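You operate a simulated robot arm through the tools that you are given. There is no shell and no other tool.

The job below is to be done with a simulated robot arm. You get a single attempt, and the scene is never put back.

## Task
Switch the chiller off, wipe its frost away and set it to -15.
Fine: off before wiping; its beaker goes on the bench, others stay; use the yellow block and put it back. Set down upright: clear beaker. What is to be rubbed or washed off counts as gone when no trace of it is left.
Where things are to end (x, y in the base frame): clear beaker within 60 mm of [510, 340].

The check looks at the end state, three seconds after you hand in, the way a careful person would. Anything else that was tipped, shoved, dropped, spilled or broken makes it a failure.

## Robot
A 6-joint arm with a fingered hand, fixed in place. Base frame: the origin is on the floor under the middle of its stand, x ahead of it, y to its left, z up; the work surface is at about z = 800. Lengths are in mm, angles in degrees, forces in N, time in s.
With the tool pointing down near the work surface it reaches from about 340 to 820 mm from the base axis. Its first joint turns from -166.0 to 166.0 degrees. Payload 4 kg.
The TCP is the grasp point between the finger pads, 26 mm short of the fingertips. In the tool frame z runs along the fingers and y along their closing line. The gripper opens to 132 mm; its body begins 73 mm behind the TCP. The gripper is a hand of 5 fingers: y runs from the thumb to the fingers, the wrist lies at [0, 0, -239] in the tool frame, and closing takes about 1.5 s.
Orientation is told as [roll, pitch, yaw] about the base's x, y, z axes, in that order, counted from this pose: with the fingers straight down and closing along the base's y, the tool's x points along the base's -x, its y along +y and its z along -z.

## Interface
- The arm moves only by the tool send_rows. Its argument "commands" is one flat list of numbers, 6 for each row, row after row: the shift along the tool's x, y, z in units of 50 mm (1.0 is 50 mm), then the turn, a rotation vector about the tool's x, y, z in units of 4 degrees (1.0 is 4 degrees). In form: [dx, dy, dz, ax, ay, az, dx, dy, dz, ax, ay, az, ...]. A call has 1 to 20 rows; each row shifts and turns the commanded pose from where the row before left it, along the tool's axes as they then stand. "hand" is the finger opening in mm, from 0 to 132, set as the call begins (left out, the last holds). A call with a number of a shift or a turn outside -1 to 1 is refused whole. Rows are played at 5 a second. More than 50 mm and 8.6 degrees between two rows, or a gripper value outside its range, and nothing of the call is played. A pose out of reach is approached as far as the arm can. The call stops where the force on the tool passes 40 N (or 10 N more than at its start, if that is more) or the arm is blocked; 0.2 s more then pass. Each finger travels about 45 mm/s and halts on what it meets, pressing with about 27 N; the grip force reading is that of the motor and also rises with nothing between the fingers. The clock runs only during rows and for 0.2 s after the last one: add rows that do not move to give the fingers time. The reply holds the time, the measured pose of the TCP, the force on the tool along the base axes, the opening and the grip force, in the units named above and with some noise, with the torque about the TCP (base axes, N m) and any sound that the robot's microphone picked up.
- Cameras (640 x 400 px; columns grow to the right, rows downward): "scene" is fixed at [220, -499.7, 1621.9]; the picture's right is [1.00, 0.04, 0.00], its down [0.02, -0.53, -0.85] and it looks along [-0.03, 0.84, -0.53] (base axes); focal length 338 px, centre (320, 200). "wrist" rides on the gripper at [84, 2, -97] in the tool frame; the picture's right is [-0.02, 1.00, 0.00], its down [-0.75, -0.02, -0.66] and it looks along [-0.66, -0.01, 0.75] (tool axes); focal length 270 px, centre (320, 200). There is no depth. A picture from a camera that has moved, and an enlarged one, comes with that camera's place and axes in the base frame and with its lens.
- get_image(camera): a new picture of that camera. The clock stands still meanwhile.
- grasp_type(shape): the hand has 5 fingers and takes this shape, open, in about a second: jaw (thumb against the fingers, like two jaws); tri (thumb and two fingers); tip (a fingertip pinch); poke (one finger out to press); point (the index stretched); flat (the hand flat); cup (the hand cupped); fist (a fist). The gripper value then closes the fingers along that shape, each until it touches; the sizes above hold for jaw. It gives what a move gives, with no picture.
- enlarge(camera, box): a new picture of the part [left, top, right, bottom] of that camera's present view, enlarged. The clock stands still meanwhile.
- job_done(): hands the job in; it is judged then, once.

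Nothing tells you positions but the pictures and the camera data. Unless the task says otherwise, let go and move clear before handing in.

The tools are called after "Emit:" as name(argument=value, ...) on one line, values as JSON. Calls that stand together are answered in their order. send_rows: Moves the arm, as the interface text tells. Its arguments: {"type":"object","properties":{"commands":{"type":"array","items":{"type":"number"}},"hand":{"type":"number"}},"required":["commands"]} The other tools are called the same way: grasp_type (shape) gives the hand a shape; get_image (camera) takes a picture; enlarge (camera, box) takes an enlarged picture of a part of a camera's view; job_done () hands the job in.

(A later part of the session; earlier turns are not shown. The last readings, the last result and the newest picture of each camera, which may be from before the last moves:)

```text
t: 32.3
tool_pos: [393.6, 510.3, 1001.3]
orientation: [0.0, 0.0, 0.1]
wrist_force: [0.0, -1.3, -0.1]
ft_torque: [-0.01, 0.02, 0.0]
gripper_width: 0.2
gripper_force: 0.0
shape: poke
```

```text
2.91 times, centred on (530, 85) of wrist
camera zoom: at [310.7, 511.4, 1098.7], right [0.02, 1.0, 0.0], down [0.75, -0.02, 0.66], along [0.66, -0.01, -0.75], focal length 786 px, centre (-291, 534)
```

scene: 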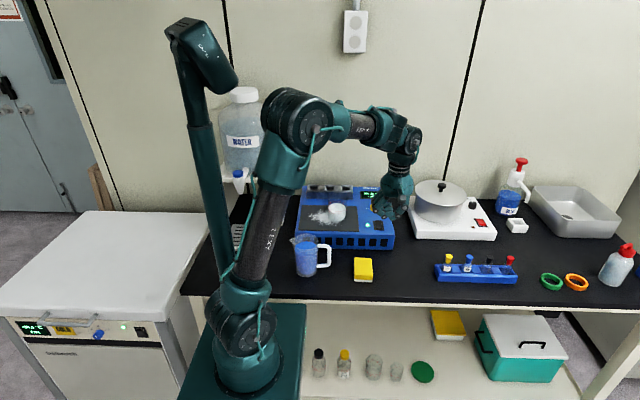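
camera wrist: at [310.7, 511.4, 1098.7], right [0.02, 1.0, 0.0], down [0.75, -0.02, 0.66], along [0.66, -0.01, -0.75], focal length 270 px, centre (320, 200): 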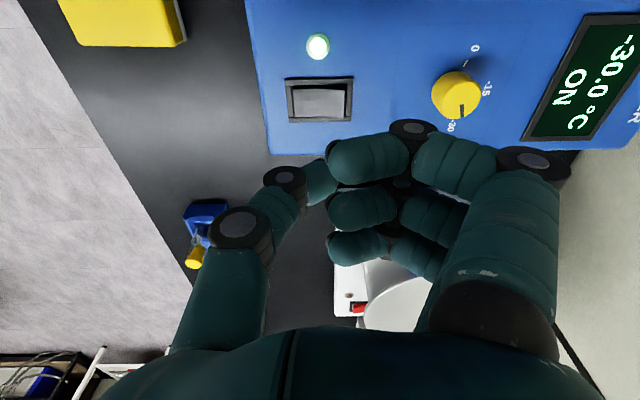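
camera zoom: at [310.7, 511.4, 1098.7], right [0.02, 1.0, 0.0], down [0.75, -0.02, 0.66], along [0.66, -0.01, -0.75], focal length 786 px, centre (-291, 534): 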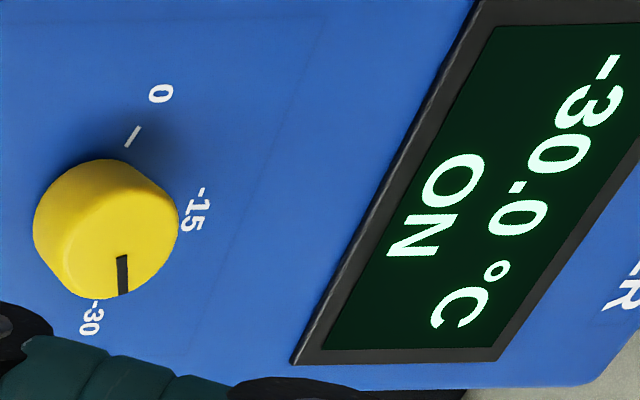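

Emit:
send_rows(commands=[-0.03, 0.24, 0.6, 0, 0, 0, 0, 0, 0.6, 0, 0, 0, 0, 0, 0.34, 0, 0, 0, 0, 0, 0.06, 0, 0, 0, 0, 0, 0.06, 0, 0, 0, 0, 0, 0, 0, 0, 0])

Emit:
enlarge(camera="scene", box=[345, 180, 415, 235])

Emit:
get_image(camera="wrist")

```text
t: 33.7
tool_pos: [396.0, 522.0, 918.6]
orientation: [0.0, 0.0, 0.0]
wrist_force: [-0.7, -0.8, 0.1]
ft_torque: [-0.01, -0.03, 0.04]
gripper_width: 0.0
gripper_force: 0.1
shape: poke
```

```text
7.27 times, centred on (380, 208) of scene
camera zoom: at [220.0, -499.7, 1621.9], right [1.0, 0.04, 0.0], down [0.02, -0.53, -0.85], along [-0.03, 0.84, -0.53], focal length 2461 px, centre (-116, 146)
```

zoom: 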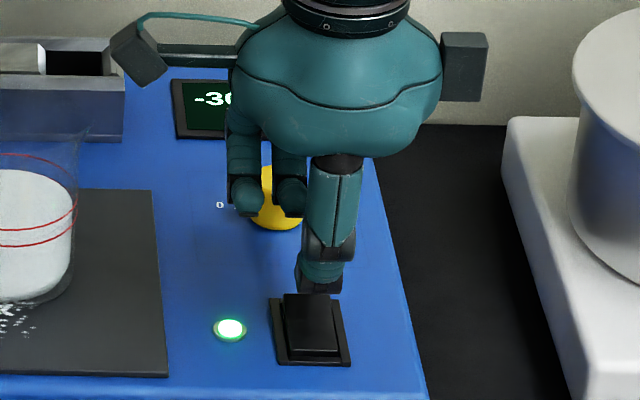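

```text
taken
camera wrist: at [312.8, 523.6, 1015.9], right [0.02, 1.0, 0.0], down [0.75, -0.02, 0.66], along [0.66, -0.01, -0.75], focal length 270 px, centre (320, 200)
```

wrist: 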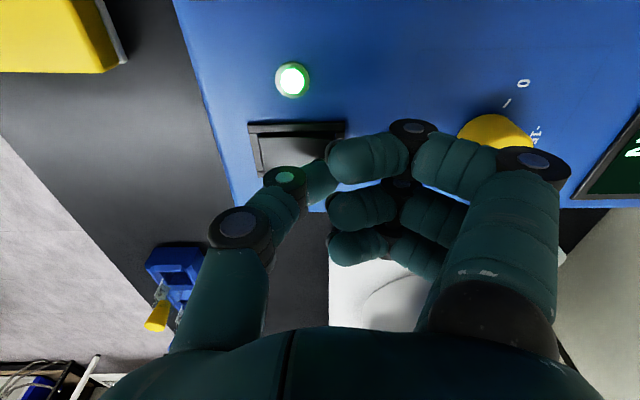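

Emit:
send_rows(commands=[0.08, 0, 0.04, 0, 0, 0, 0, 0, 0.06, 0, 0, 0, 0, 0, 0.06, 0, 0, 0, 0, 0, 0.06, 0, 0, 0, 0, 0, 0, 0, 0, 0])

Emit:
enlarge(camera="scene", box=[345, 180, 415, 235])

```text
t: 34.9
tool_pos: [391.8, 522.8, 909.2]
orientation: [-0.1, 0.1, 0.0]
wrist_force: [-2.9, -1.8, 8.5]
ft_torque: [-0.04, 0.04, 0.01]
gripper_width: 0.1
gripper_force: 0.1
shape: poke
```

```text
7.27 times, centred on (380, 208) of scene
camera zoom: at [220.0, -499.7, 1621.9], right [1.0, 0.04, 0.0], down [0.02, -0.53, -0.85], along [-0.03, 0.84, -0.53], focal length 2461 px, centre (-116, 146)
```

zoom: 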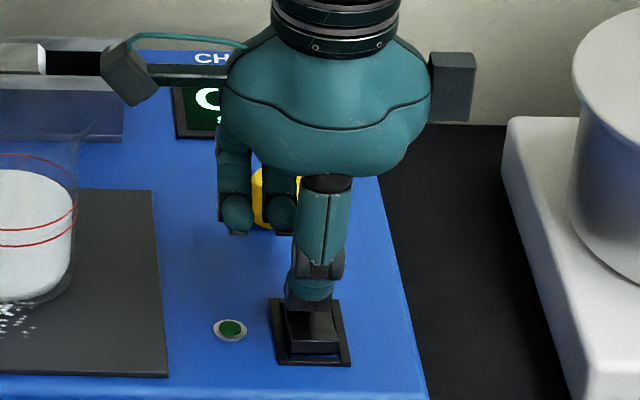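

The LED has gone dark, so the chiller is off. I'll lift straight up and check the display.

Emit:
send_rows(commands=[0, 0, -0.5, 0, 0, 0, 0, 0, -0.8, 0, 0, 0, 0, 0, -0.8, 0, 0, 0, 0, 0, -0.6, 0, 0, 0, 0, 0, 0, 0, 0, 0])

Emit:
grasp_type(shape="jaw")

Emit:
get_image(camera="wrist")

Emit:
enlarge(camera="scene", box=[280, 160, 420, 290])

```text
t: 36.1
tool_pos: [392.7, 523.8, 1044.7]
orientation: [0.0, 0.1, 0.0]
wrist_force: [-0.1, 0.3, 0.5]
ft_torque: [0.03, 0.0, 0.0]
gripper_width: 0.1
gripper_force: 0.0
shape: poke
```

```text
t: 37.0
tool_pos: [393.4, 523.2, 1044.2]
orientation: [-0.1, 0.0, 0.1]
wrist_force: [0.0, 0.4, 0.3]
ft_torque: [0.0, 0.0, 0.0]
gripper_width: 132.2
gripper_force: 0.0
shape: jaw
```

```text
taken
camera wrist: at [309.6, 524.0, 1140.3], right [0.02, 1.0, 0.0], down [0.75, -0.02, 0.66], along [0.66, -0.01, -0.75], focal length 270 px, centre (320, 200)
```

wrist: 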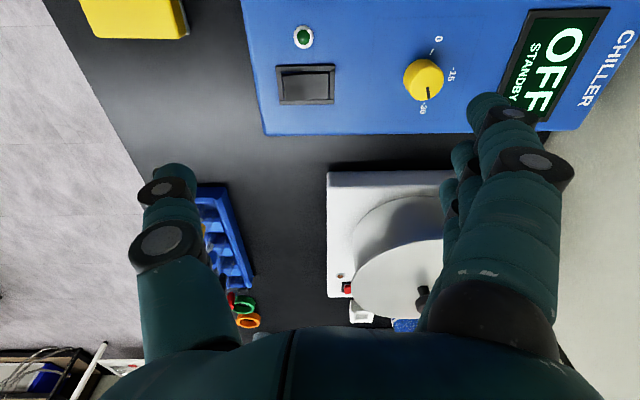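

```text
3.08 times, centred on (350, 225) of scene
camera zoom: at [220.0, -499.7, 1621.9], right [1.0, 0.04, 0.0], down [0.02, -0.53, -0.85], along [-0.03, 0.84, -0.53], focal length 1041 px, centre (228, 123)
```

zoom: 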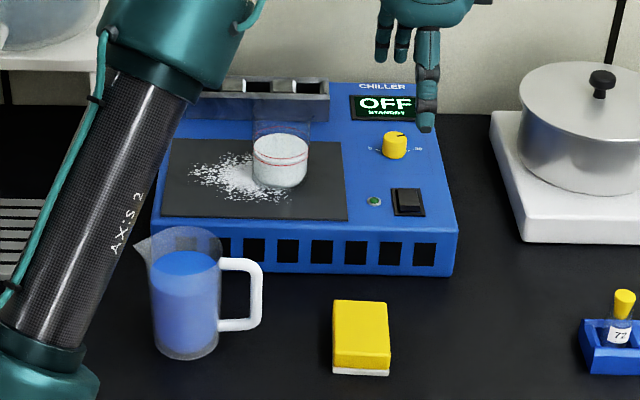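

The display reads OFF / STANDBY. Next is the beaker: I'll rotate to yaw 90 and look at it from above and in front.

Emit:
send_rows(commands=[0, 0, 0, 0, 0, -1, 0, 0, 0, 0, 0, -1, 0, 0, 0, 0, 0, -1, 0, 0, 0, 0, 0, -1, 0, 0, 0, 0, 0, -1, 0, 0, 0, 0, 0, -1, 0, 0, 0, 0, 0, -1, 0, 0, 0, 0, 0, -1, 0, 0, 0, 0, 0, -1, 0, 0, 0, 0, 0, -1, 0, 0, 0, 0, 0, -1, 0, 0, 0, 0, 0, -1, 0, 0, 0, 0, 0, -1, 0, 0, 0, 0, 0, -1, 0, 0, 0, 0, 0, -1, 0, 0, 0, 0, 0, -1, 0, 0, 0, 0, 0, -1, 0, 0, 0, 0, 0, -1, 0, 0, 0, 0, 0, -1, 0, 0, 0, 0, 0, -1])

Emit:
send_rows(commands=[0, 0, 0, 0, 0, -1, 0, 0, 0, 0, 0, -1, 0, 0, 0, 0, 0, -0.5, 0.465, 0.745, 0, 0, 0, 0, 0.465, 0.745, 0, 0, 0, 0, 0.465, 0.745, 0, 0, 0, 0, 0.465, 0.745, 0, 0, 0, 0, 0, 0, 0, 0, 0, 0])

Emit:
get_image(camera="wrist")

Emit:
enlarge(camera="wrist", box=[220, 60, 420, 260])

Emit:
enlarge(camera="scene", box=[280, 120, 420, 250])

```text
t: 41.2
tool_pos: [391.1, 520.9, 1042.7]
orientation: [-0.1, 0.0, 80.1]
wrist_force: [-0.5, -0.2, 0.1]
ft_torque: [0.03, -0.03, -0.03]
gripper_width: 131.9
gripper_force: 0.0
shape: jaw
```

```text
t: 43.0
tool_pos: [243.6, 429.9, 1041.9]
orientation: [-0.1, 0.1, 90.0]
wrist_force: [0.7, -0.2, 0.1]
ft_torque: [-0.01, -0.01, 0.02]
gripper_width: 131.7
gripper_force: 0.0
shape: jaw
```

```text
taken
camera wrist: at [243.5, 344.1, 1137.7], right [-1.0, 0.02, 0.0], down [0.02, 0.75, 0.66], along [0.01, 0.66, -0.75], focal length 270 px, centre (320, 200)
```

wrist: 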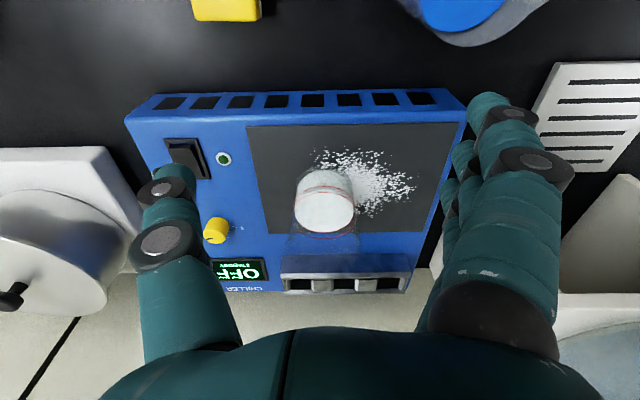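

```text
2.00 times, centred on (320, 160) of wrist
camera zoom: at [243.5, 344.1, 1137.7], right [-1.0, 0.02, 0.0], down [0.02, 0.75, 0.66], along [0.01, 0.66, -0.75], focal length 541 px, centre (320, 280)
```

zoom: 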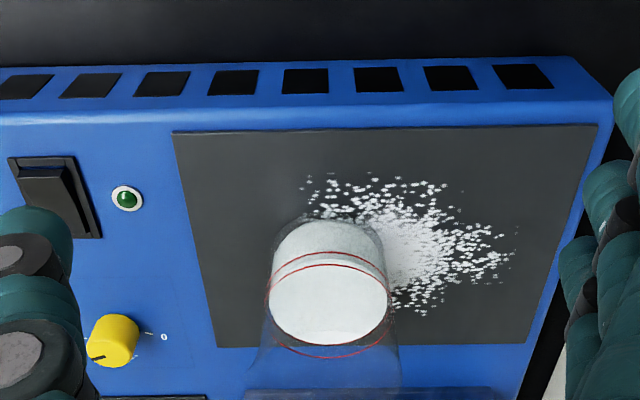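

```text
3.08 times, centred on (350, 185) of scene
camera zoom: at [220.0, -499.7, 1621.9], right [1.0, 0.04, 0.0], down [0.02, -0.53, -0.85], along [-0.03, 0.84, -0.53], focal length 1041 px, centre (228, 246)
```

zoom: 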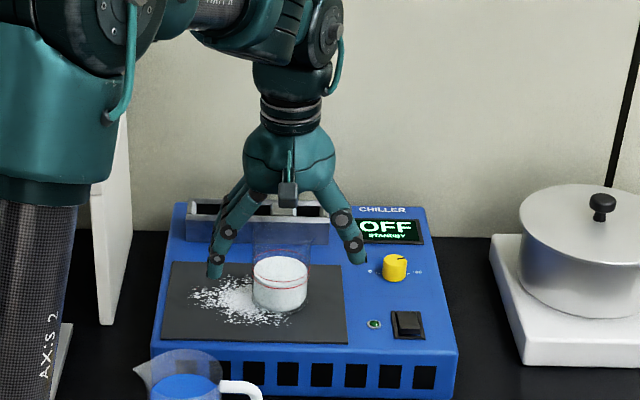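

The beaker is centred at about (243, 557), its rim near z 948, about 70 mm across. I'll move above it with the hand open, go down and close on it.

Emit:
send_rows(commands=[-0.847, 0.01, 0, 0, 0, 0, -0.847, 0, 0, 0, 0, 0, -0.847, 0, 0, 0, 0, 0, 0, 0, 0.7, 0, 0, 0, 0, 0, 0.5, 0, 0, 0, 0, 0, 0, 0, 0, 0], hand=132)

Emit:
get_image(camera="wrist")

Emit:
enlarge(camera="scene", box=[280, 140, 400, 250])

```text
t: 44.4
tool_pos: [243.2, 558.1, 985.8]
orientation: [0.0, 0.0, 90.0]
wrist_force: [0.5, -0.4, 0.1]
ft_torque: [-0.03, -0.01, -0.01]
gripper_width: 131.6
gripper_force: 0.2
shape: jaw
```

```text
taken
camera wrist: at [242.4, 472.4, 1081.5], right [-1.0, 0.02, 0.0], down [0.02, 0.75, 0.66], along [0.01, 0.66, -0.75], focal length 270 px, centre (320, 200)
```

wrist: 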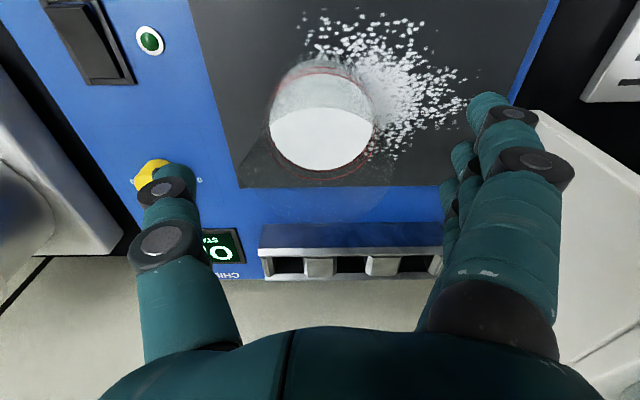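

```text
3.64 times, centred on (340, 195) of scene
camera zoom: at [220.0, -499.7, 1621.9], right [1.0, 0.04, 0.0], down [0.02, -0.53, -0.85], along [-0.03, 0.84, -0.53], focal length 1230 px, centre (247, 218)
```

zoom: 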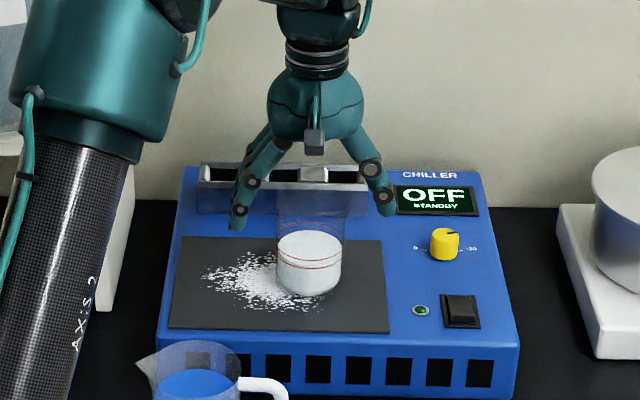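

Emit:
send_rows(commands=[0, 0, 0.5, 0, 0, 0, 0, 0, 0.5, 0, 0, 0, 0, 0, 0.3, 0, 0, 0, 0, 0, 0, 0, 0, 0])

Emit:
get_image(camera="wrist")

Emit:
enlarge(camera="scene", box=[280, 140, 400, 250])

```text
t: 45.4
tool_pos: [243.3, 558.6, 920.8]
orientation: [-0.1, -0.1, 90.0]
wrist_force: [2.3, 0.4, 9.3]
ft_torque: [-0.1, -0.12, 0.03]
gripper_width: 131.8
gripper_force: 0.0
shape: jaw
```

```text
taken
camera wrist: at [242.0, 472.4, 1016.8], right [-1.0, 0.02, 0.0], down [0.02, 0.75, 0.66], along [0.01, 0.66, -0.75], focal length 270 px, centre (320, 200)
```

wrist: 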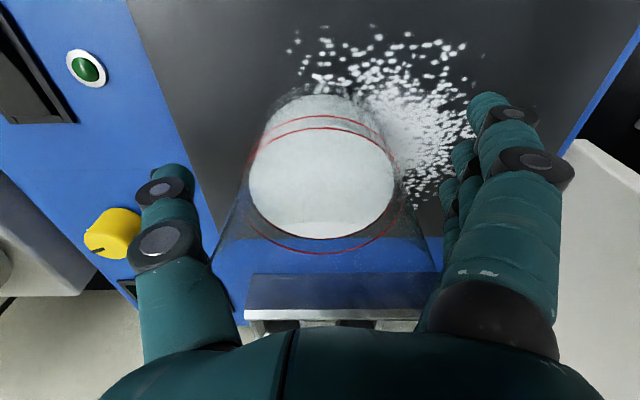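

```text
3.64 times, centred on (340, 195) of scene
camera zoom: at [220.0, -499.7, 1621.9], right [1.0, 0.04, 0.0], down [0.02, -0.53, -0.85], along [-0.03, 0.84, -0.53], focal length 1230 px, centre (247, 218)
```

zoom: 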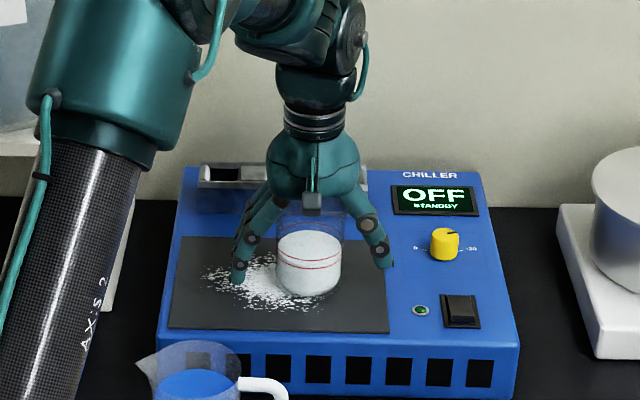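

There's a light upward contact of about 9 N, so the palm is probably on the rim and the beaker is taller than I estimated. I'll rise 18 mm and then close.

Emit:
send_rows(commands=[0, 0, -0.18, 0, 0, 0, 0, 0, -0.18, 0, 0, 0, 0, 0, 0, 0, 0, 0])

Emit:
get_image(camera="wrist")

Emit:
enlarge(camera="scene", box=[320, 160, 380, 240])

```text
t: 46.2
tool_pos: [242.7, 556.5, 936.1]
orientation: [0.0, 0.1, 90.0]
wrist_force: [-1.0, -0.1, 0.7]
ft_torque: [0.04, 0.0, -0.02]
gripper_width: 131.9
gripper_force: 0.0
shape: jaw
```

```text
taken
camera wrist: at [242.1, 472.0, 1033.6], right [-1.0, 0.02, 0.0], down [0.02, 0.75, 0.66], along [0.01, 0.66, -0.75], focal length 270 px, centre (320, 200)
```

wrist: 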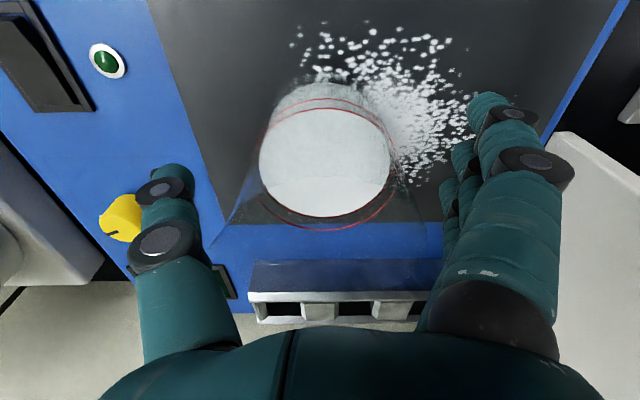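

```text
5.00 times, centred on (350, 200) of scene
camera zoom: at [220.0, -499.7, 1621.9], right [1.0, 0.04, 0.0], down [0.02, -0.53, -0.85], along [-0.03, 0.84, -0.53], focal length 1692 px, centre (170, 200)
```

zoom: 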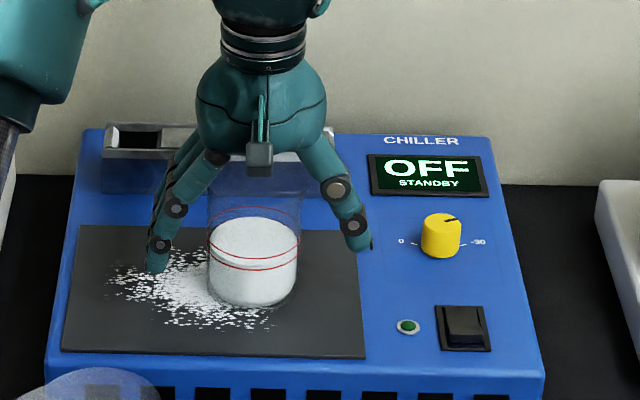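

Emit:
send_rows(commands=[0, 0, 0, 0, 0, 0, 0, 0, 0, 0, 0, 0, 0, 0, 0, 0, 0, 0, 0, 0, 0, 0, 0, 0, 0, 0, 0, 0, 0, 0, 0, 0, 0, 0, 0, 0, 0, 0, 0, 0, 0, 0, 0, 0, 0, 0, 0, 0], hand=50)

Emit:
get_image(camera="wrist")

Emit:
enlarge(camera="scene", box=[320, 160, 380, 240])

```text
t: 48.0
tool_pos: [242.3, 558.5, 938.2]
orientation: [0.0, 0.1, 90.0]
wrist_force: [-0.4, 0.2, -1.1]
ft_torque: [-0.01, 0.05, 0.04]
gripper_width: 47.6
gripper_force: 11.6
shape: jaw
```

```text
taken
camera wrist: at [242.2, 472.0, 1033.5], right [-1.0, 0.02, 0.0], down [0.02, 0.75, 0.66], along [0.01, 0.66, -0.75], focal length 270 px, centre (320, 200)
```

wrist: 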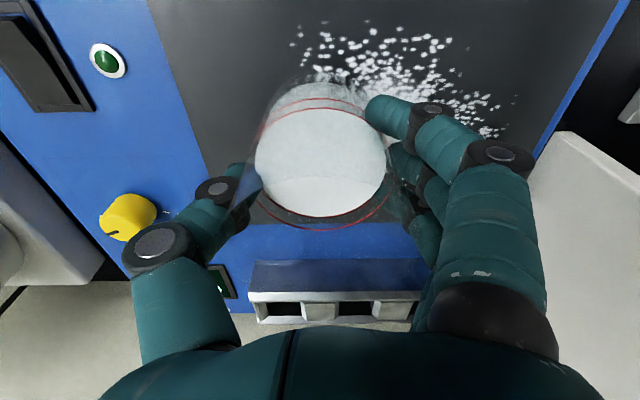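

```text
5.00 times, centred on (350, 200) of scene
camera zoom: at [220.0, -499.7, 1621.9], right [1.0, 0.04, 0.0], down [0.02, -0.53, -0.85], along [-0.03, 0.84, -0.53], focal length 1692 px, centre (170, 200)
```

zoom: 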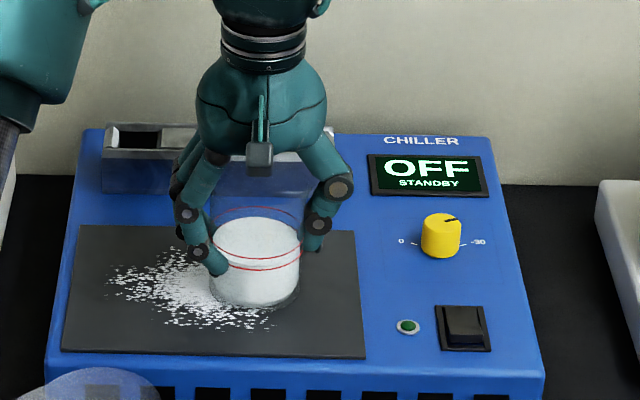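

Emit:
send_rows(commands=[0, 0, 0, 0, 0, 0, 0, 0, 0, 0, 0, 0, 0, 0, 0, 0, 0, 0, 0, 0, 0, 0, 0, 0, 0, 0, 0, 0, 0, 0], hand=25)

Emit:
get_image(camera="wrist")

```text
t: 49.2
tool_pos: [242.7, 557.6, 936.5]
orientation: [0.0, 0.0, 90.0]
wrist_force: [0.4, -0.1, -0.2]
ft_torque: [0.01, -0.02, -0.01]
gripper_width: 46.1
gripper_force: 27.1
shape: jaw
```

```text
taken
camera wrist: at [242.1, 472.0, 1033.6], right [-1.0, 0.02, 0.0], down [0.02, 0.75, 0.66], along [0.01, 0.66, -0.75], focal length 270 px, centre (320, 200)
```

wrist: 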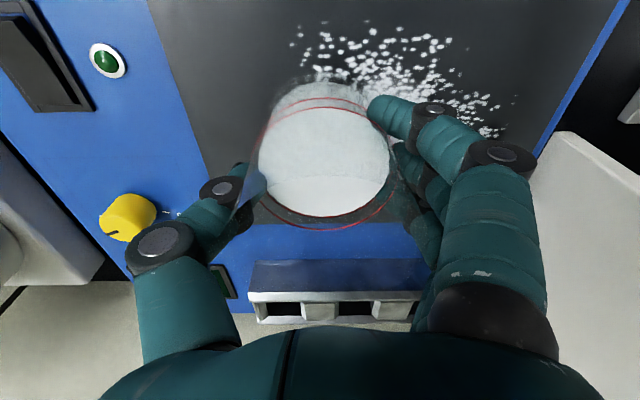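

Emit:
send_rows(commands=[0, 0, -0.15, 0, 0, 0, 0, 0, -0.2, 0, 0, 0, 0, 0, -0.25, 0, 0, 0, 0, 0, 0, 0, 0, 0])

Emit:
enlarge(camera="scene", box=[320, 160, 380, 240])

Emit:
get_image(camera="wrist")

```text
t: 50.2
tool_pos: [244.1, 556.9, 967.6]
orientation: [0.0, -0.1, 90.1]
wrist_force: [-0.1, 0.5, -1.7]
ft_torque: [0.05, -0.03, 0.05]
gripper_width: 46.1
gripper_force: 26.8
shape: jaw
```

```text
5.00 times, centred on (350, 200) of scene
camera zoom: at [220.0, -499.7, 1621.9], right [1.0, 0.04, 0.0], down [0.02, -0.53, -0.85], along [-0.03, 0.84, -0.53], focal length 1692 px, centre (170, 200)
```

zoom: 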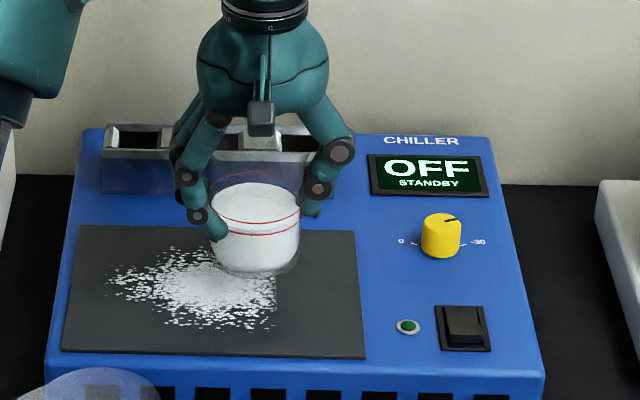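

```text
taken
camera wrist: at [242.4, 472.1, 1064.3], right [-1.0, 0.02, 0.0], down [0.02, 0.75, 0.66], along [0.01, 0.66, -0.75], focal length 270 px, centre (320, 200)
```

wrist: 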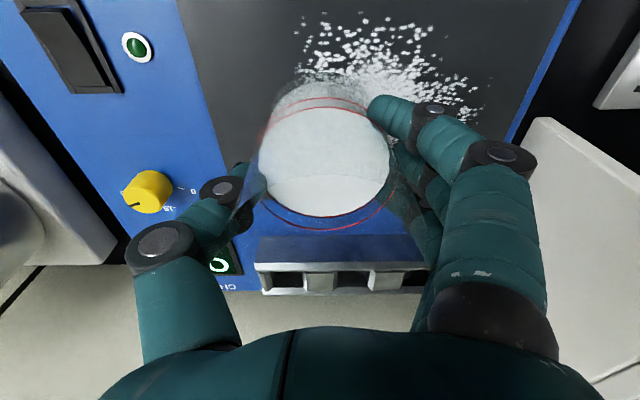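

The beaker is up cleanly. I'll raise it further and carry it slowly to above about (488, 342).

Emit:
send_rows(commands=[0, 0, -0.3, 0, 0, 0, 0, 0, -0.4, 0, 0, 0, 0, 0, -0.3, 0, 0, 0, 0.15, -0.17, 0, 0, 0, 0, 0.25, -0.28, 0, 0, 0, 0, 0.36, -0.41, 0, 0, 0, 0, 0.36, -0.41, 0, 0, 0, 0, 0.36, -0.41, 0, 0, 0, 0, 0.36, -0.41, 0, 0, 0, 0, 0.36, -0.41, 0, 0, 0, 0, 0.36, -0.41, 0, 0, 0, 0, 0.36, -0.41, 0, 0, 0, 0, 0.36, -0.41, 0, 0, 0, 0, 0.36, -0.41, 0, 0, 0, 0, 0.36, -0.41, 0, 0, 0, 0, 0.18, -0.2, 0, 0, 0, 0, 0.1, -0.1, 0, 0, 0, 0, 0, 0, 0, 0, 0, 0])

Emit:
get_image(camera="scene")

Emit:
get_image(camera="wrist")

```text
t: 54.0
tool_pos: [484.2, 344.4, 1015.3]
orientation: [-0.1, 0.1, 90.1]
wrist_force: [0.2, -0.5, -2.2]
ft_torque: [0.03, 0.0, -0.01]
gripper_width: 45.7
gripper_force: 26.7
shape: jaw
```

```text
taken
```

scene: 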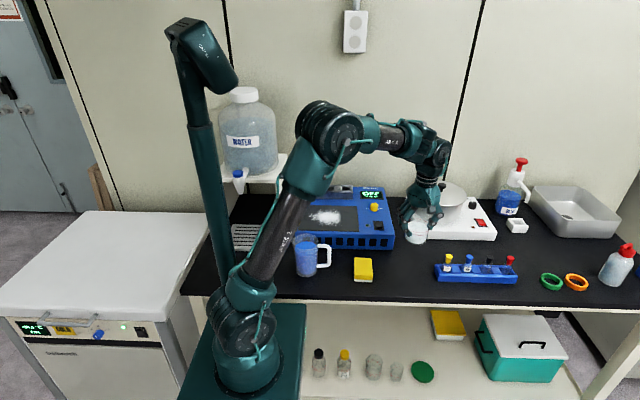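

```text
taken
camera wrist: at [484.1, 257.7, 1111.8], right [-1.0, 0.02, 0.0], down [0.02, 0.75, 0.66], along [0.01, 0.66, -0.75], focal length 270 px, centre (320, 200)
```

wrist: 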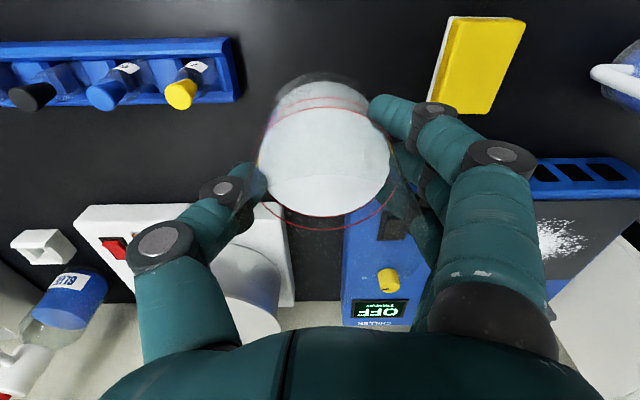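

Emit:
send_rows(commands=[0, 0.12, 0.3, 0, 0, 0, 0, 0, 0.4, 0, 0, 0, 0, 0, 0.5, 0, 0, 0, 0, 0, 0.5, 0, 0, 0, 0, 0, 0.5, 0, 0, 0, 0, 0, 0.4, 0, 0, 0, 0, 0, 0.3, 0, 0, 0, 0, 0, 0.14, 0, 0, 0, 0, 0, 0, 0, 0, 0])

Emit:
enlarge(camera="scene", box=[360, 200, 500, 300])

```text
t: 56.0
tool_pos: [479.5, 343.8, 864.9]
orientation: [0.0, 0.0, 90.0]
wrist_force: [-0.1, 0.0, -2.1]
ft_torque: [0.02, 0.0, 0.0]
gripper_width: 45.9
gripper_force: 27.0
shape: jaw
```

```text
4.00 times, centred on (430, 250) of scene
camera zoom: at [220.0, -499.7, 1621.9], right [1.0, 0.04, 0.0], down [0.02, -0.53, -0.85], along [-0.03, 0.84, -0.53], focal length 1354 px, centre (-120, 0)
```

zoom: 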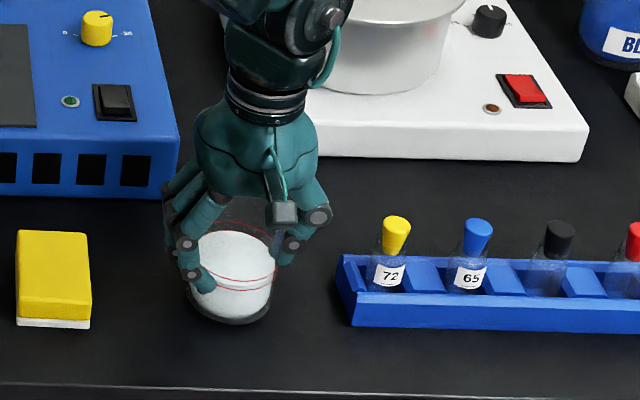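

Emit:
send_rows(commands=[0, 0, 0.06, 0, 0, 0, 0, 0, 0.05, 0, 0, 0, 0, 0, 0.04, 0, 0, 0, 0, 0, 0, 0, 0, 0])

Emit:
send_rows(commands=[0, 0, 0.03, 0, 0, 0, 0, 0, 0.03, 0, 0, 0, 0, 0, 0, 0, 0, 0])

```text
t: 57.0
tool_pos: [479.6, 342.8, 856.5]
orientation: [-0.1, 0.0, 90.0]
wrist_force: [1.3, -0.5, 10.4]
ft_torque: [-0.11, 0.17, 0.01]
gripper_width: 46.0
gripper_force: 27.1
shape: jaw
```

```text
t: 57.8
tool_pos: [480.6, 343.5, 855.4]
orientation: [-0.3, -0.2, 90.0]
wrist_force: [-3.5, -3.0, 18.6]
ft_torque: [-0.28, 0.45, 0.05]
gripper_width: 46.5
gripper_force: 26.9
shape: jaw
stopped in row 3: the force on the tool passed its limit at 41 N (the readings are from after the stop); the commanded pose is now the measured one
```

The beaker is on the bench. I'll ease the pressure, open partway and check.

Emit:
send_rows(commands=[0, 0, -0.02, 0, 0, 0, 0, 0, 0, 0, 0, 0])

Emit:
send_rows(commands=[0, 0, 0, 0, 0, 0, 0, 0, 0, 0, 0, 0, 0, 0, 0, 0, 0, 0, 0, 0, 0, 0, 0, 0, 0, 0, 0, 0, 0, 0], hand=95)

Emit:
get_image(camera="wrist")

Emit:
enlarge(camera="scene", box=[360, 200, 500, 300])

```text
t: 58.4
tool_pos: [480.3, 342.4, 857.3]
orientation: [-0.1, -0.2, 89.9]
wrist_force: [-0.8, -0.3, 14.9]
ft_torque: [-0.19, 0.4, 0.01]
gripper_width: 46.4
gripper_force: 27.1
shape: jaw
```

```text
t: 59.6
tool_pos: [478.9, 342.6, 856.4]
orientation: [-0.2, 0.0, 90.0]
wrist_force: [-0.3, -0.8, 0.7]
ft_torque: [0.0, 0.0, -0.01]
gripper_width: 94.7
gripper_force: 0.0
shape: jaw
```

```text
taken
camera wrist: at [479.6, 257.7, 952.3], right [-1.0, 0.02, 0.0], down [0.01, 0.75, 0.66], along [0.02, 0.66, -0.75], focal length 270 px, centre (320, 200)
```

wrist: 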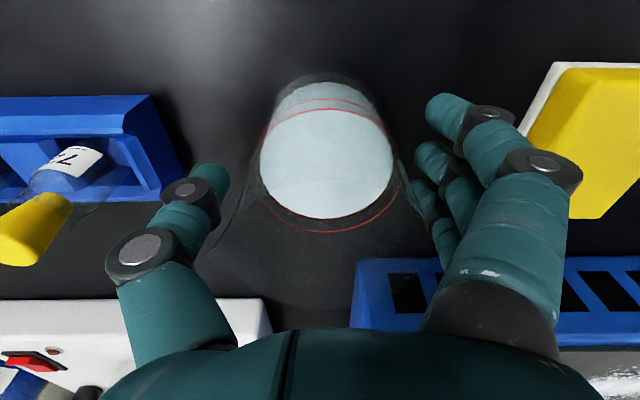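

```text
4.00 times, centred on (430, 250) of scene
camera zoom: at [220.0, -499.7, 1621.9], right [1.0, 0.04, 0.0], down [0.02, -0.53, -0.85], along [-0.03, 0.84, -0.53], focal length 1354 px, centre (-120, 0)
```

zoom: 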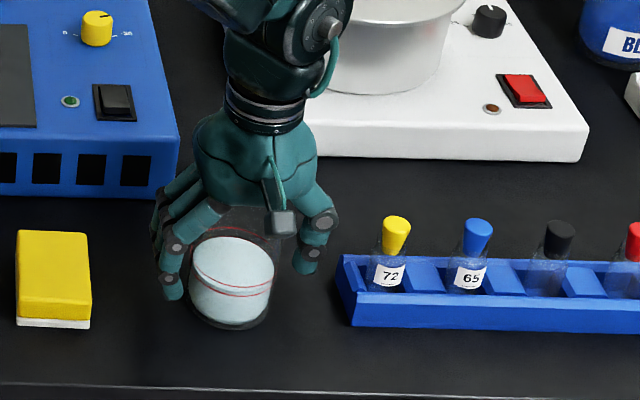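

Emit:
send_rows(commands=[0, 0, 0, 0, 0, 0, 0, 0, 0, 0, 0, 0, 0, 0, 0, 0, 0, 0], hand=108)

Emit:
send_rows(commands=[0, 0, -0.2, 0, 0, 0, 0, 0, -0.3, 0, 0, 0, 0, 0, -0.5, 0, 0, 0, 0, 0, -0.6, 0, 0, 0, 0, 0, -0.8, 0, 0, 0, 0, 0, -0.8, 0, 0, 0, 0, 0, -0.5, 0, 0, 0, 0, 0, 0, 0, 0, 0])

Emit:
get_image(camera="wrist")

Emit:
enlarge(camera="scene", box=[360, 200, 500, 300])

```text
t: 60.4
tool_pos: [481.0, 342.0, 855.1]
orientation: [-0.3, -0.2, 90.0]
wrist_force: [-0.9, -0.3, -0.3]
ft_torque: [-0.02, 0.03, -0.04]
gripper_width: 107.8
gripper_force: 0.1
shape: jaw
```

```text
t: 62.2
tool_pos: [478.4, 342.7, 1041.2]
orientation: [-0.2, -0.1, 90.0]
wrist_force: [-0.1, 1.1, 0.1]
ft_torque: [0.01, 0.02, 0.02]
gripper_width: 107.5
gripper_force: 0.0
shape: jaw
```

```text
taken
camera wrist: at [479.0, 257.1, 1137.5], right [-1.0, 0.02, 0.0], down [0.01, 0.75, 0.66], along [0.02, 0.66, -0.75], focal length 270 px, centre (320, 200)
```

wrist: 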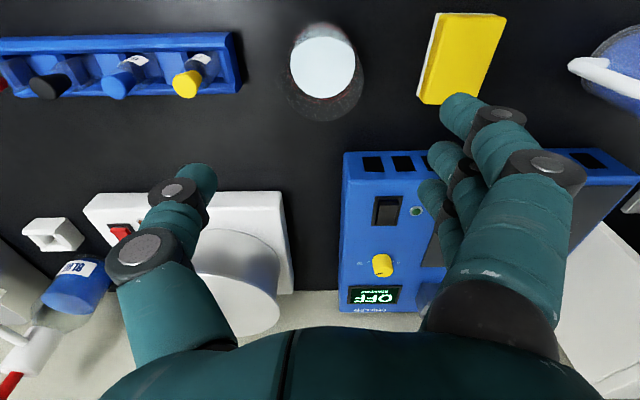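

```text
4.00 times, centred on (430, 250) of scene
camera zoom: at [220.0, -499.7, 1621.9], right [1.0, 0.04, 0.0], down [0.02, -0.53, -0.85], along [-0.03, 0.84, -0.53], focal length 1354 px, centre (-120, 0)
```

zoom: 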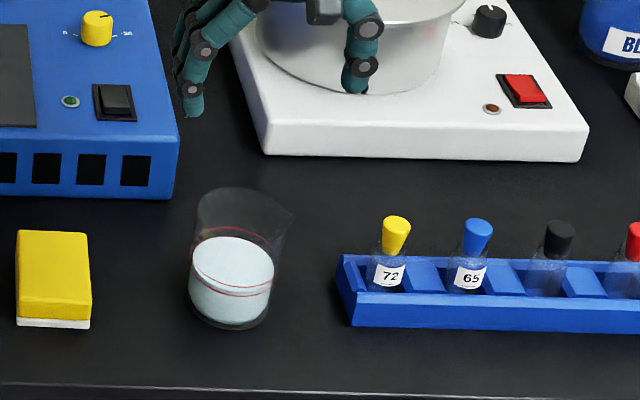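

The beaker stands upright near (477, 341). Next is the yellow block, so I'll look at it closely.

Emit:
send_rows(commands=[0.5, 0.7, 0, 0, 0, 0, 0.5, 0.7, 0, 0, 0, 0, 0.5, 0.75, 0, 0, 0, 0, 0.5, 0.75, 0, 0, 0, 0, 0.2, 0, 0.6, 0, 0, 0, 0, 0, 0, 0, 0, 0], hand=132)

Emit:
get_image(camera="wrist")

Emit:
enlarge(camera="wrist", box=[240, 120, 400, 260])

Emit:
enlarge(camera="scene", box=[335, 240, 395, 300])

```text
t: 63.6
tool_pos: [335.7, 233.1, 1011.2]
orientation: [-0.2, -0.2, 90.0]
wrist_force: [0.3, -0.1, -0.3]
ft_torque: [-0.01, 0.03, 0.0]
gripper_width: 131.8
gripper_force: 0.2
shape: jaw
```

```text
taken
camera wrist: at [334.1, 147.5, 1106.8], right [-1.0, 0.02, 0.0], down [0.01, 0.75, 0.66], along [0.02, 0.66, -0.75], focal length 270 px, centre (320, 200)
```

wrist: 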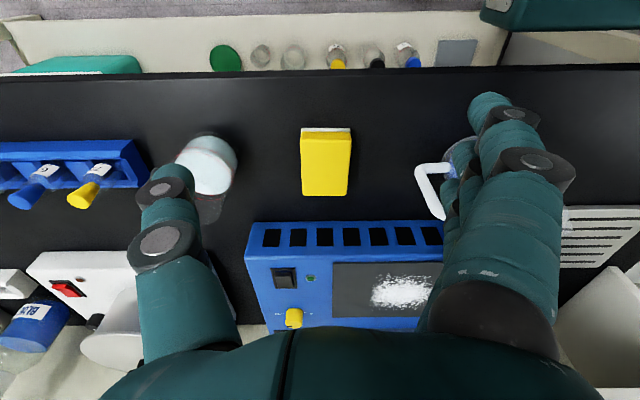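

```text
2.86 times, centred on (320, 190) of wrist
camera zoom: at [334.1, 147.5, 1106.8], right [-1.0, 0.02, 0.0], down [0.01, 0.75, 0.66], along [0.02, 0.66, -0.75], focal length 772 px, centre (320, 229)
```

zoom: 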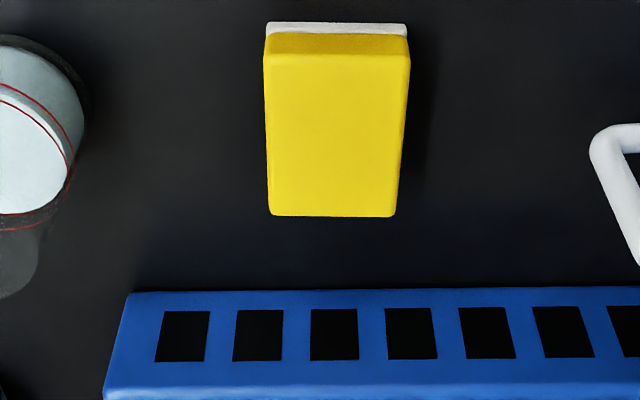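

```text
6.67 times, centred on (365, 270) of scene
camera zoom: at [220.0, -499.7, 1621.9], right [1.0, 0.04, 0.0], down [0.02, -0.53, -0.85], along [-0.03, 0.84, -0.53], focal length 2256 px, centre (20, -267)
```

zoom: 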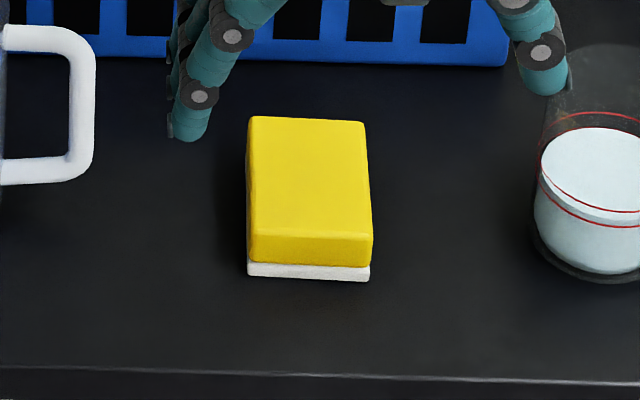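

The block spans x 302–362 and y 302–387 and is about 30 mm tall. I'll come down over its centre with a moderate opening, clear of the jug's handle.

Emit:
send_rows(commands=[-0.75, 0.07, 0, 0, 0, 0, -0.75, 0, 0, 0, 0, 0, -0.73, 0, 0, 0, 0, 0, 0, 0, 0.9, 0, 0, 0, 0, 0, 0.9, 0, 0, 0, 0, 0, 0.9, 0, 0, 0, 0, 0, 0, 0, 0, 0], hand=92)

Emit:
get_image(camera="wrist")

Emit:
enlarge(camera="scene", box=[310, 210, 410, 300])

```text
t: 65.2
tool_pos: [330.4, 347.1, 874.9]
orientation: [-0.2, -0.1, 90.1]
wrist_force: [0.0, 0.7, 0.5]
ft_torque: [0.01, 0.03, -0.01]
gripper_width: 92.6
gripper_force: 0.0
shape: jaw
```

```text
taken
camera wrist: at [329.7, 260.8, 971.4], right [-1.0, 0.02, 0.0], down [0.01, 0.75, 0.66], along [0.02, 0.66, -0.75], focal length 270 px, centre (320, 200)
```

wrist: 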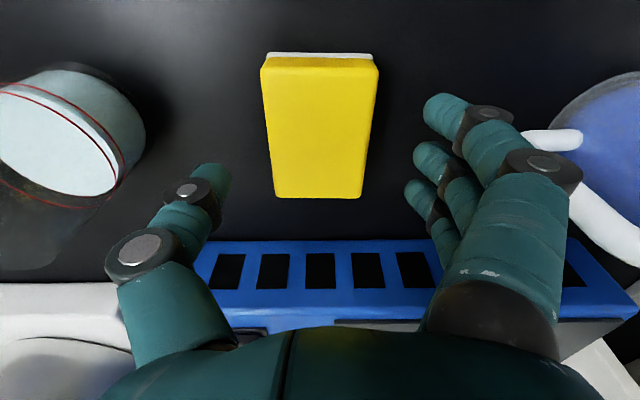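

```text
4.44 times, centred on (360, 255) of scene
camera zoom: at [220.0, -499.7, 1621.9], right [1.0, 0.04, 0.0], down [0.02, -0.53, -0.85], along [-0.03, 0.84, -0.53], focal length 1504 px, centre (142, -44)
```

zoom: 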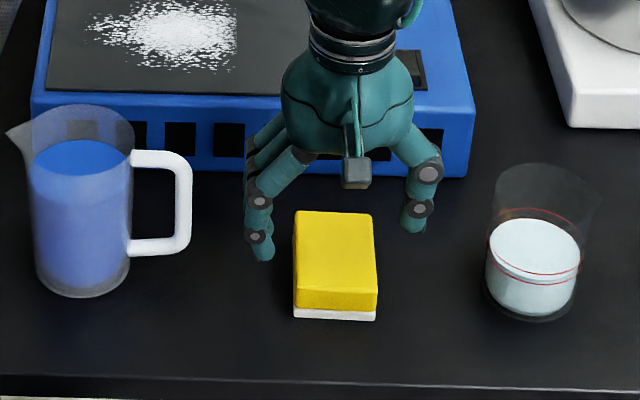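

Emit:
send_rows(commands=[0.04, -0.03, 0.4, 0, 0, 0, 0, 0, 0.3, 0, 0, 0, 0, 0, 0.14, 0, 0, 0, 0, 0, 0, 0, 0, 0])

Emit:
get_image(camera="wrist")

Emit:
enlarge(camera="scene", box=[310, 210, 410, 300])

```text
t: 66.2
tool_pos: [332.1, 343.3, 833.4]
orientation: [-0.3, -0.1, 89.9]
wrist_force: [-0.7, -1.1, 0.1]
ft_torque: [0.03, -0.01, 0.01]
gripper_width: 92.5
gripper_force: 0.0
shape: jaw
```

```text
taken
camera wrist: at [332.1, 257.6, 929.3], right [-1.0, 0.02, 0.0], down [0.01, 0.75, 0.66], along [0.02, 0.66, -0.75], focal length 270 px, centre (320, 200)
```

wrist: 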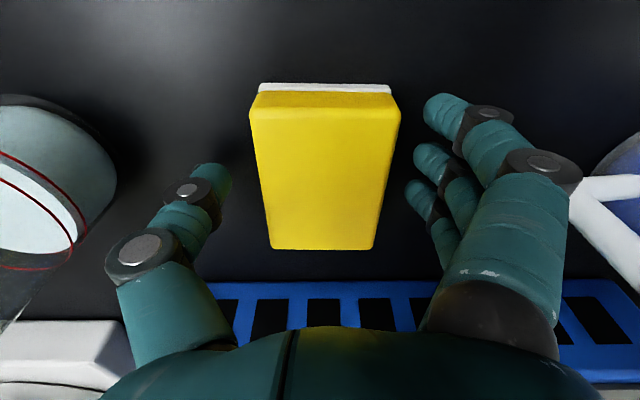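

```text
4.44 times, centred on (360, 255) of scene
camera zoom: at [220.0, -499.7, 1621.9], right [1.0, 0.04, 0.0], down [0.02, -0.53, -0.85], along [-0.03, 0.84, -0.53], focal length 1504 px, centre (142, -44)
```

zoom: 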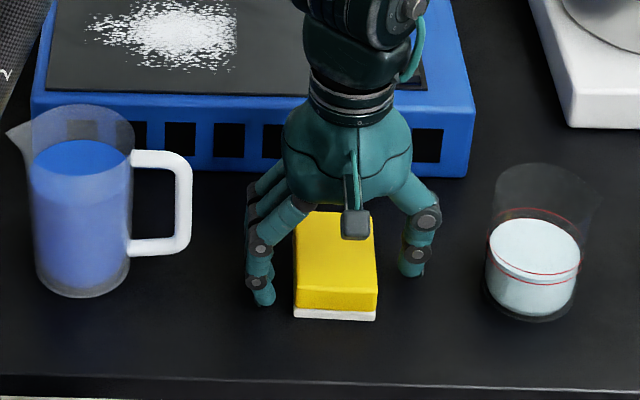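

Emit:
send_rows(commands=[0, 0, 0, 0, 0, 0, 0, 0, 0, 0, 0, 0, 0, 0, 0, 0, 0, 0, 0, 0, 0, 0, 0, 0, 0, 0, 0, 0, 0, 0, 0, 0, 0, 0, 0, 0, 0, 0, 0, 0, 0, 0, 0, 0, 0, 0, 0, 0], hand=35)

Emit:
get_image(camera="wrist")

Emit:
enlarge(camera="scene", box=[310, 210, 410, 300])

```text
t: 68.0
tool_pos: [332.3, 343.3, 833.8]
orientation: [-0.2, -0.1, 90.0]
wrist_force: [0.8, -0.9, -0.4]
ft_torque: [-0.02, -0.01, -0.02]
gripper_width: 54.5
gripper_force: 26.6
shape: jaw
```

```text
taken
camera wrist: at [332.1, 257.6, 929.5], right [-1.0, 0.02, 0.0], down [0.01, 0.75, 0.66], along [0.02, 0.66, -0.75], focal length 270 px, centre (320, 200)
```

wrist: 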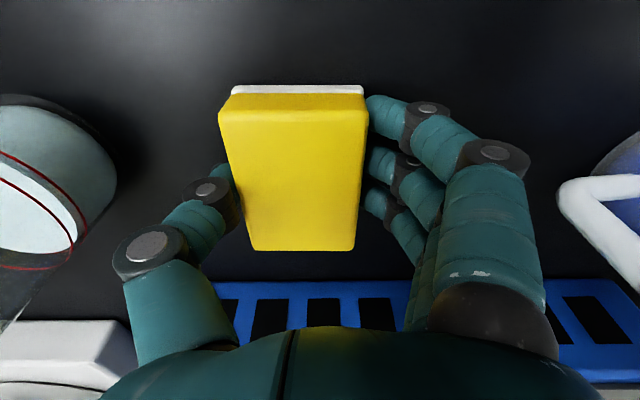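

```text
4.44 times, centred on (360, 255) of scene
camera zoom: at [220.0, -499.7, 1621.9], right [1.0, 0.04, 0.0], down [0.02, -0.53, -0.85], along [-0.03, 0.84, -0.53], focal length 1504 px, centre (142, -44)
```

zoom: 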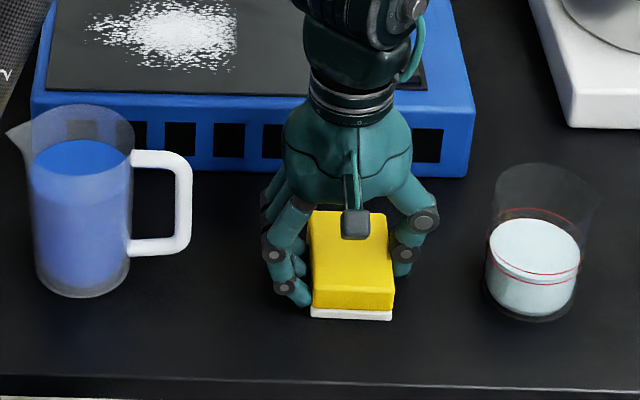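

The block is gripped; the fingers pushed it about 12 mm towards the thumb, which I'll allow for when I put it back. I'll lift it and carry it over the plate.

Emit:
send_rows(commands=[0, 0, -0.2, 0, 0, 0, 0, 0, -0.4, 0, 0, 0, 0, 0, -0.8, 0, 0, 0, 0, 0, -0.9, 0, 0, 0, 0, 0, -0.9, 0, 0, 0, 0, 0, 0, 0, 0, 0])

Emit:
get_image(camera="wrist")

Emit:
enlarge(camera="scene", box=[300, 170, 420, 290])

```text
t: 69.4
tool_pos: [330.7, 343.0, 993.3]
orientation: [0.0, -0.1, 90.0]
wrist_force: [-0.6, 0.2, -1.5]
ft_torque: [0.01, -0.01, 0.02]
gripper_width: 54.2
gripper_force: 26.8
shape: jaw
```

```text
taken
camera wrist: at [330.2, 258.0, 1089.7], right [-1.0, 0.02, 0.0], down [0.01, 0.75, 0.66], along [0.02, 0.66, -0.75], focal length 270 px, centre (320, 200)
```

wrist: 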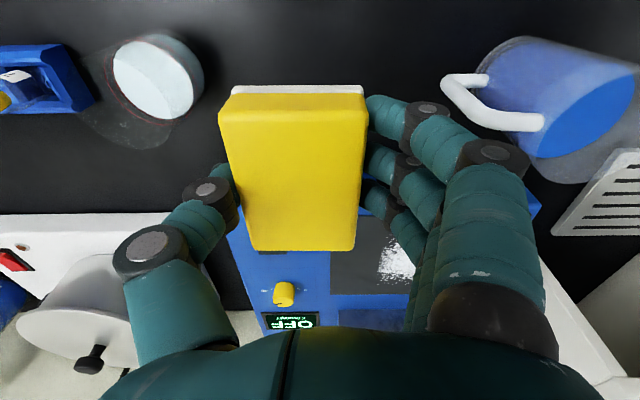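

```text
3.33 times, centred on (360, 230) of scene
camera zoom: at [220.0, -499.7, 1621.9], right [1.0, 0.04, 0.0], down [0.02, -0.53, -0.85], along [-0.03, 0.84, -0.53], focal length 1128 px, centre (187, 100)
```

zoom: 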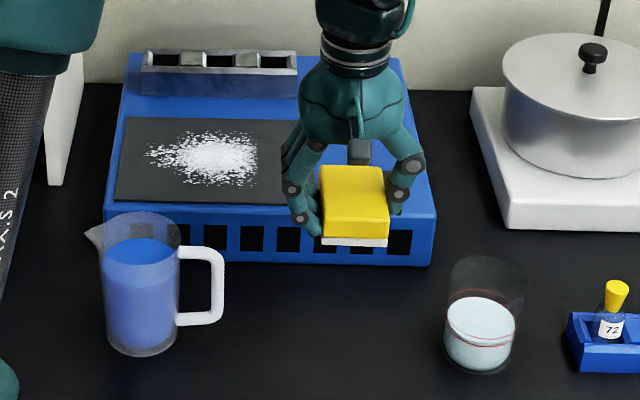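

Emit:
send_rows(commands=[-0.736, 0.344, 0, 0, 0, 0, -0.736, 0.344, 0, 0, 0, 0, -0.736, 0.344, 0, 0, 0, 0, -0.736, 0.344, 0, 0, 0, 0, -0.736, 0.344, 0, 0, 0, 0, 0, 0, 0.7, 0, 0, 0, 0, 0, 0.6, 0, 0, 0, 0, 0, 0, 0, 0, 0])

Emit:
get_image(camera="wrist")

Emit:
enlarge(camera="scene", box=[280, 150, 400, 250])

```text
t: 71.2
tool_pos: [248.3, 526.3, 930.7]
orientation: [-0.2, -0.1, 90.0]
wrist_force: [0.6, -0.6, -1.2]
ft_torque: [0.03, -0.01, -0.01]
gripper_width: 54.2
gripper_force: 27.3
shape: jaw
```

```text
taken
camera wrist: at [246.7, 440.7, 1025.9], right [-1.0, 0.02, 0.0], down [0.01, 0.75, 0.66], along [0.02, 0.66, -0.75], focal length 270 px, centre (320, 200)
```

wrist: 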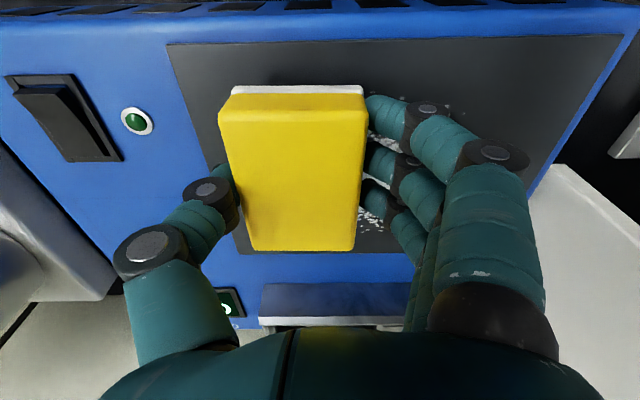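

```text
4.00 times, centred on (340, 200) of scene
camera zoom: at [220.0, -499.7, 1621.9], right [1.0, 0.04, 0.0], down [0.02, -0.53, -0.85], along [-0.03, 0.84, -0.53], focal length 1354 px, centre (240, 200)
```

zoom: 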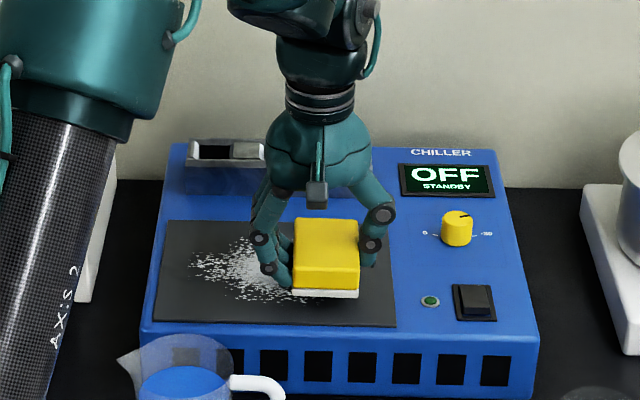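

Emit:
send_rows(commands=[0, 0, 0.16, 0, 0, 0, 0, 0, 0.06, 0, 0, 0, 0, 0, 0.04, 0, 0, 0, 0, 0, 0.02, 0, 0, 0, 0, 0, 0, 0, 0, 0])

```text
t: 72.4
tool_pos: [246.6, 526.1, 914.7]
orientation: [-0.2, -0.1, 90.0]
wrist_force: [-1.4, 0.4, -0.9]
ft_torque: [0.02, 0.02, 0.0]
gripper_width: 54.5
gripper_force: 27.4
shape: jaw
```

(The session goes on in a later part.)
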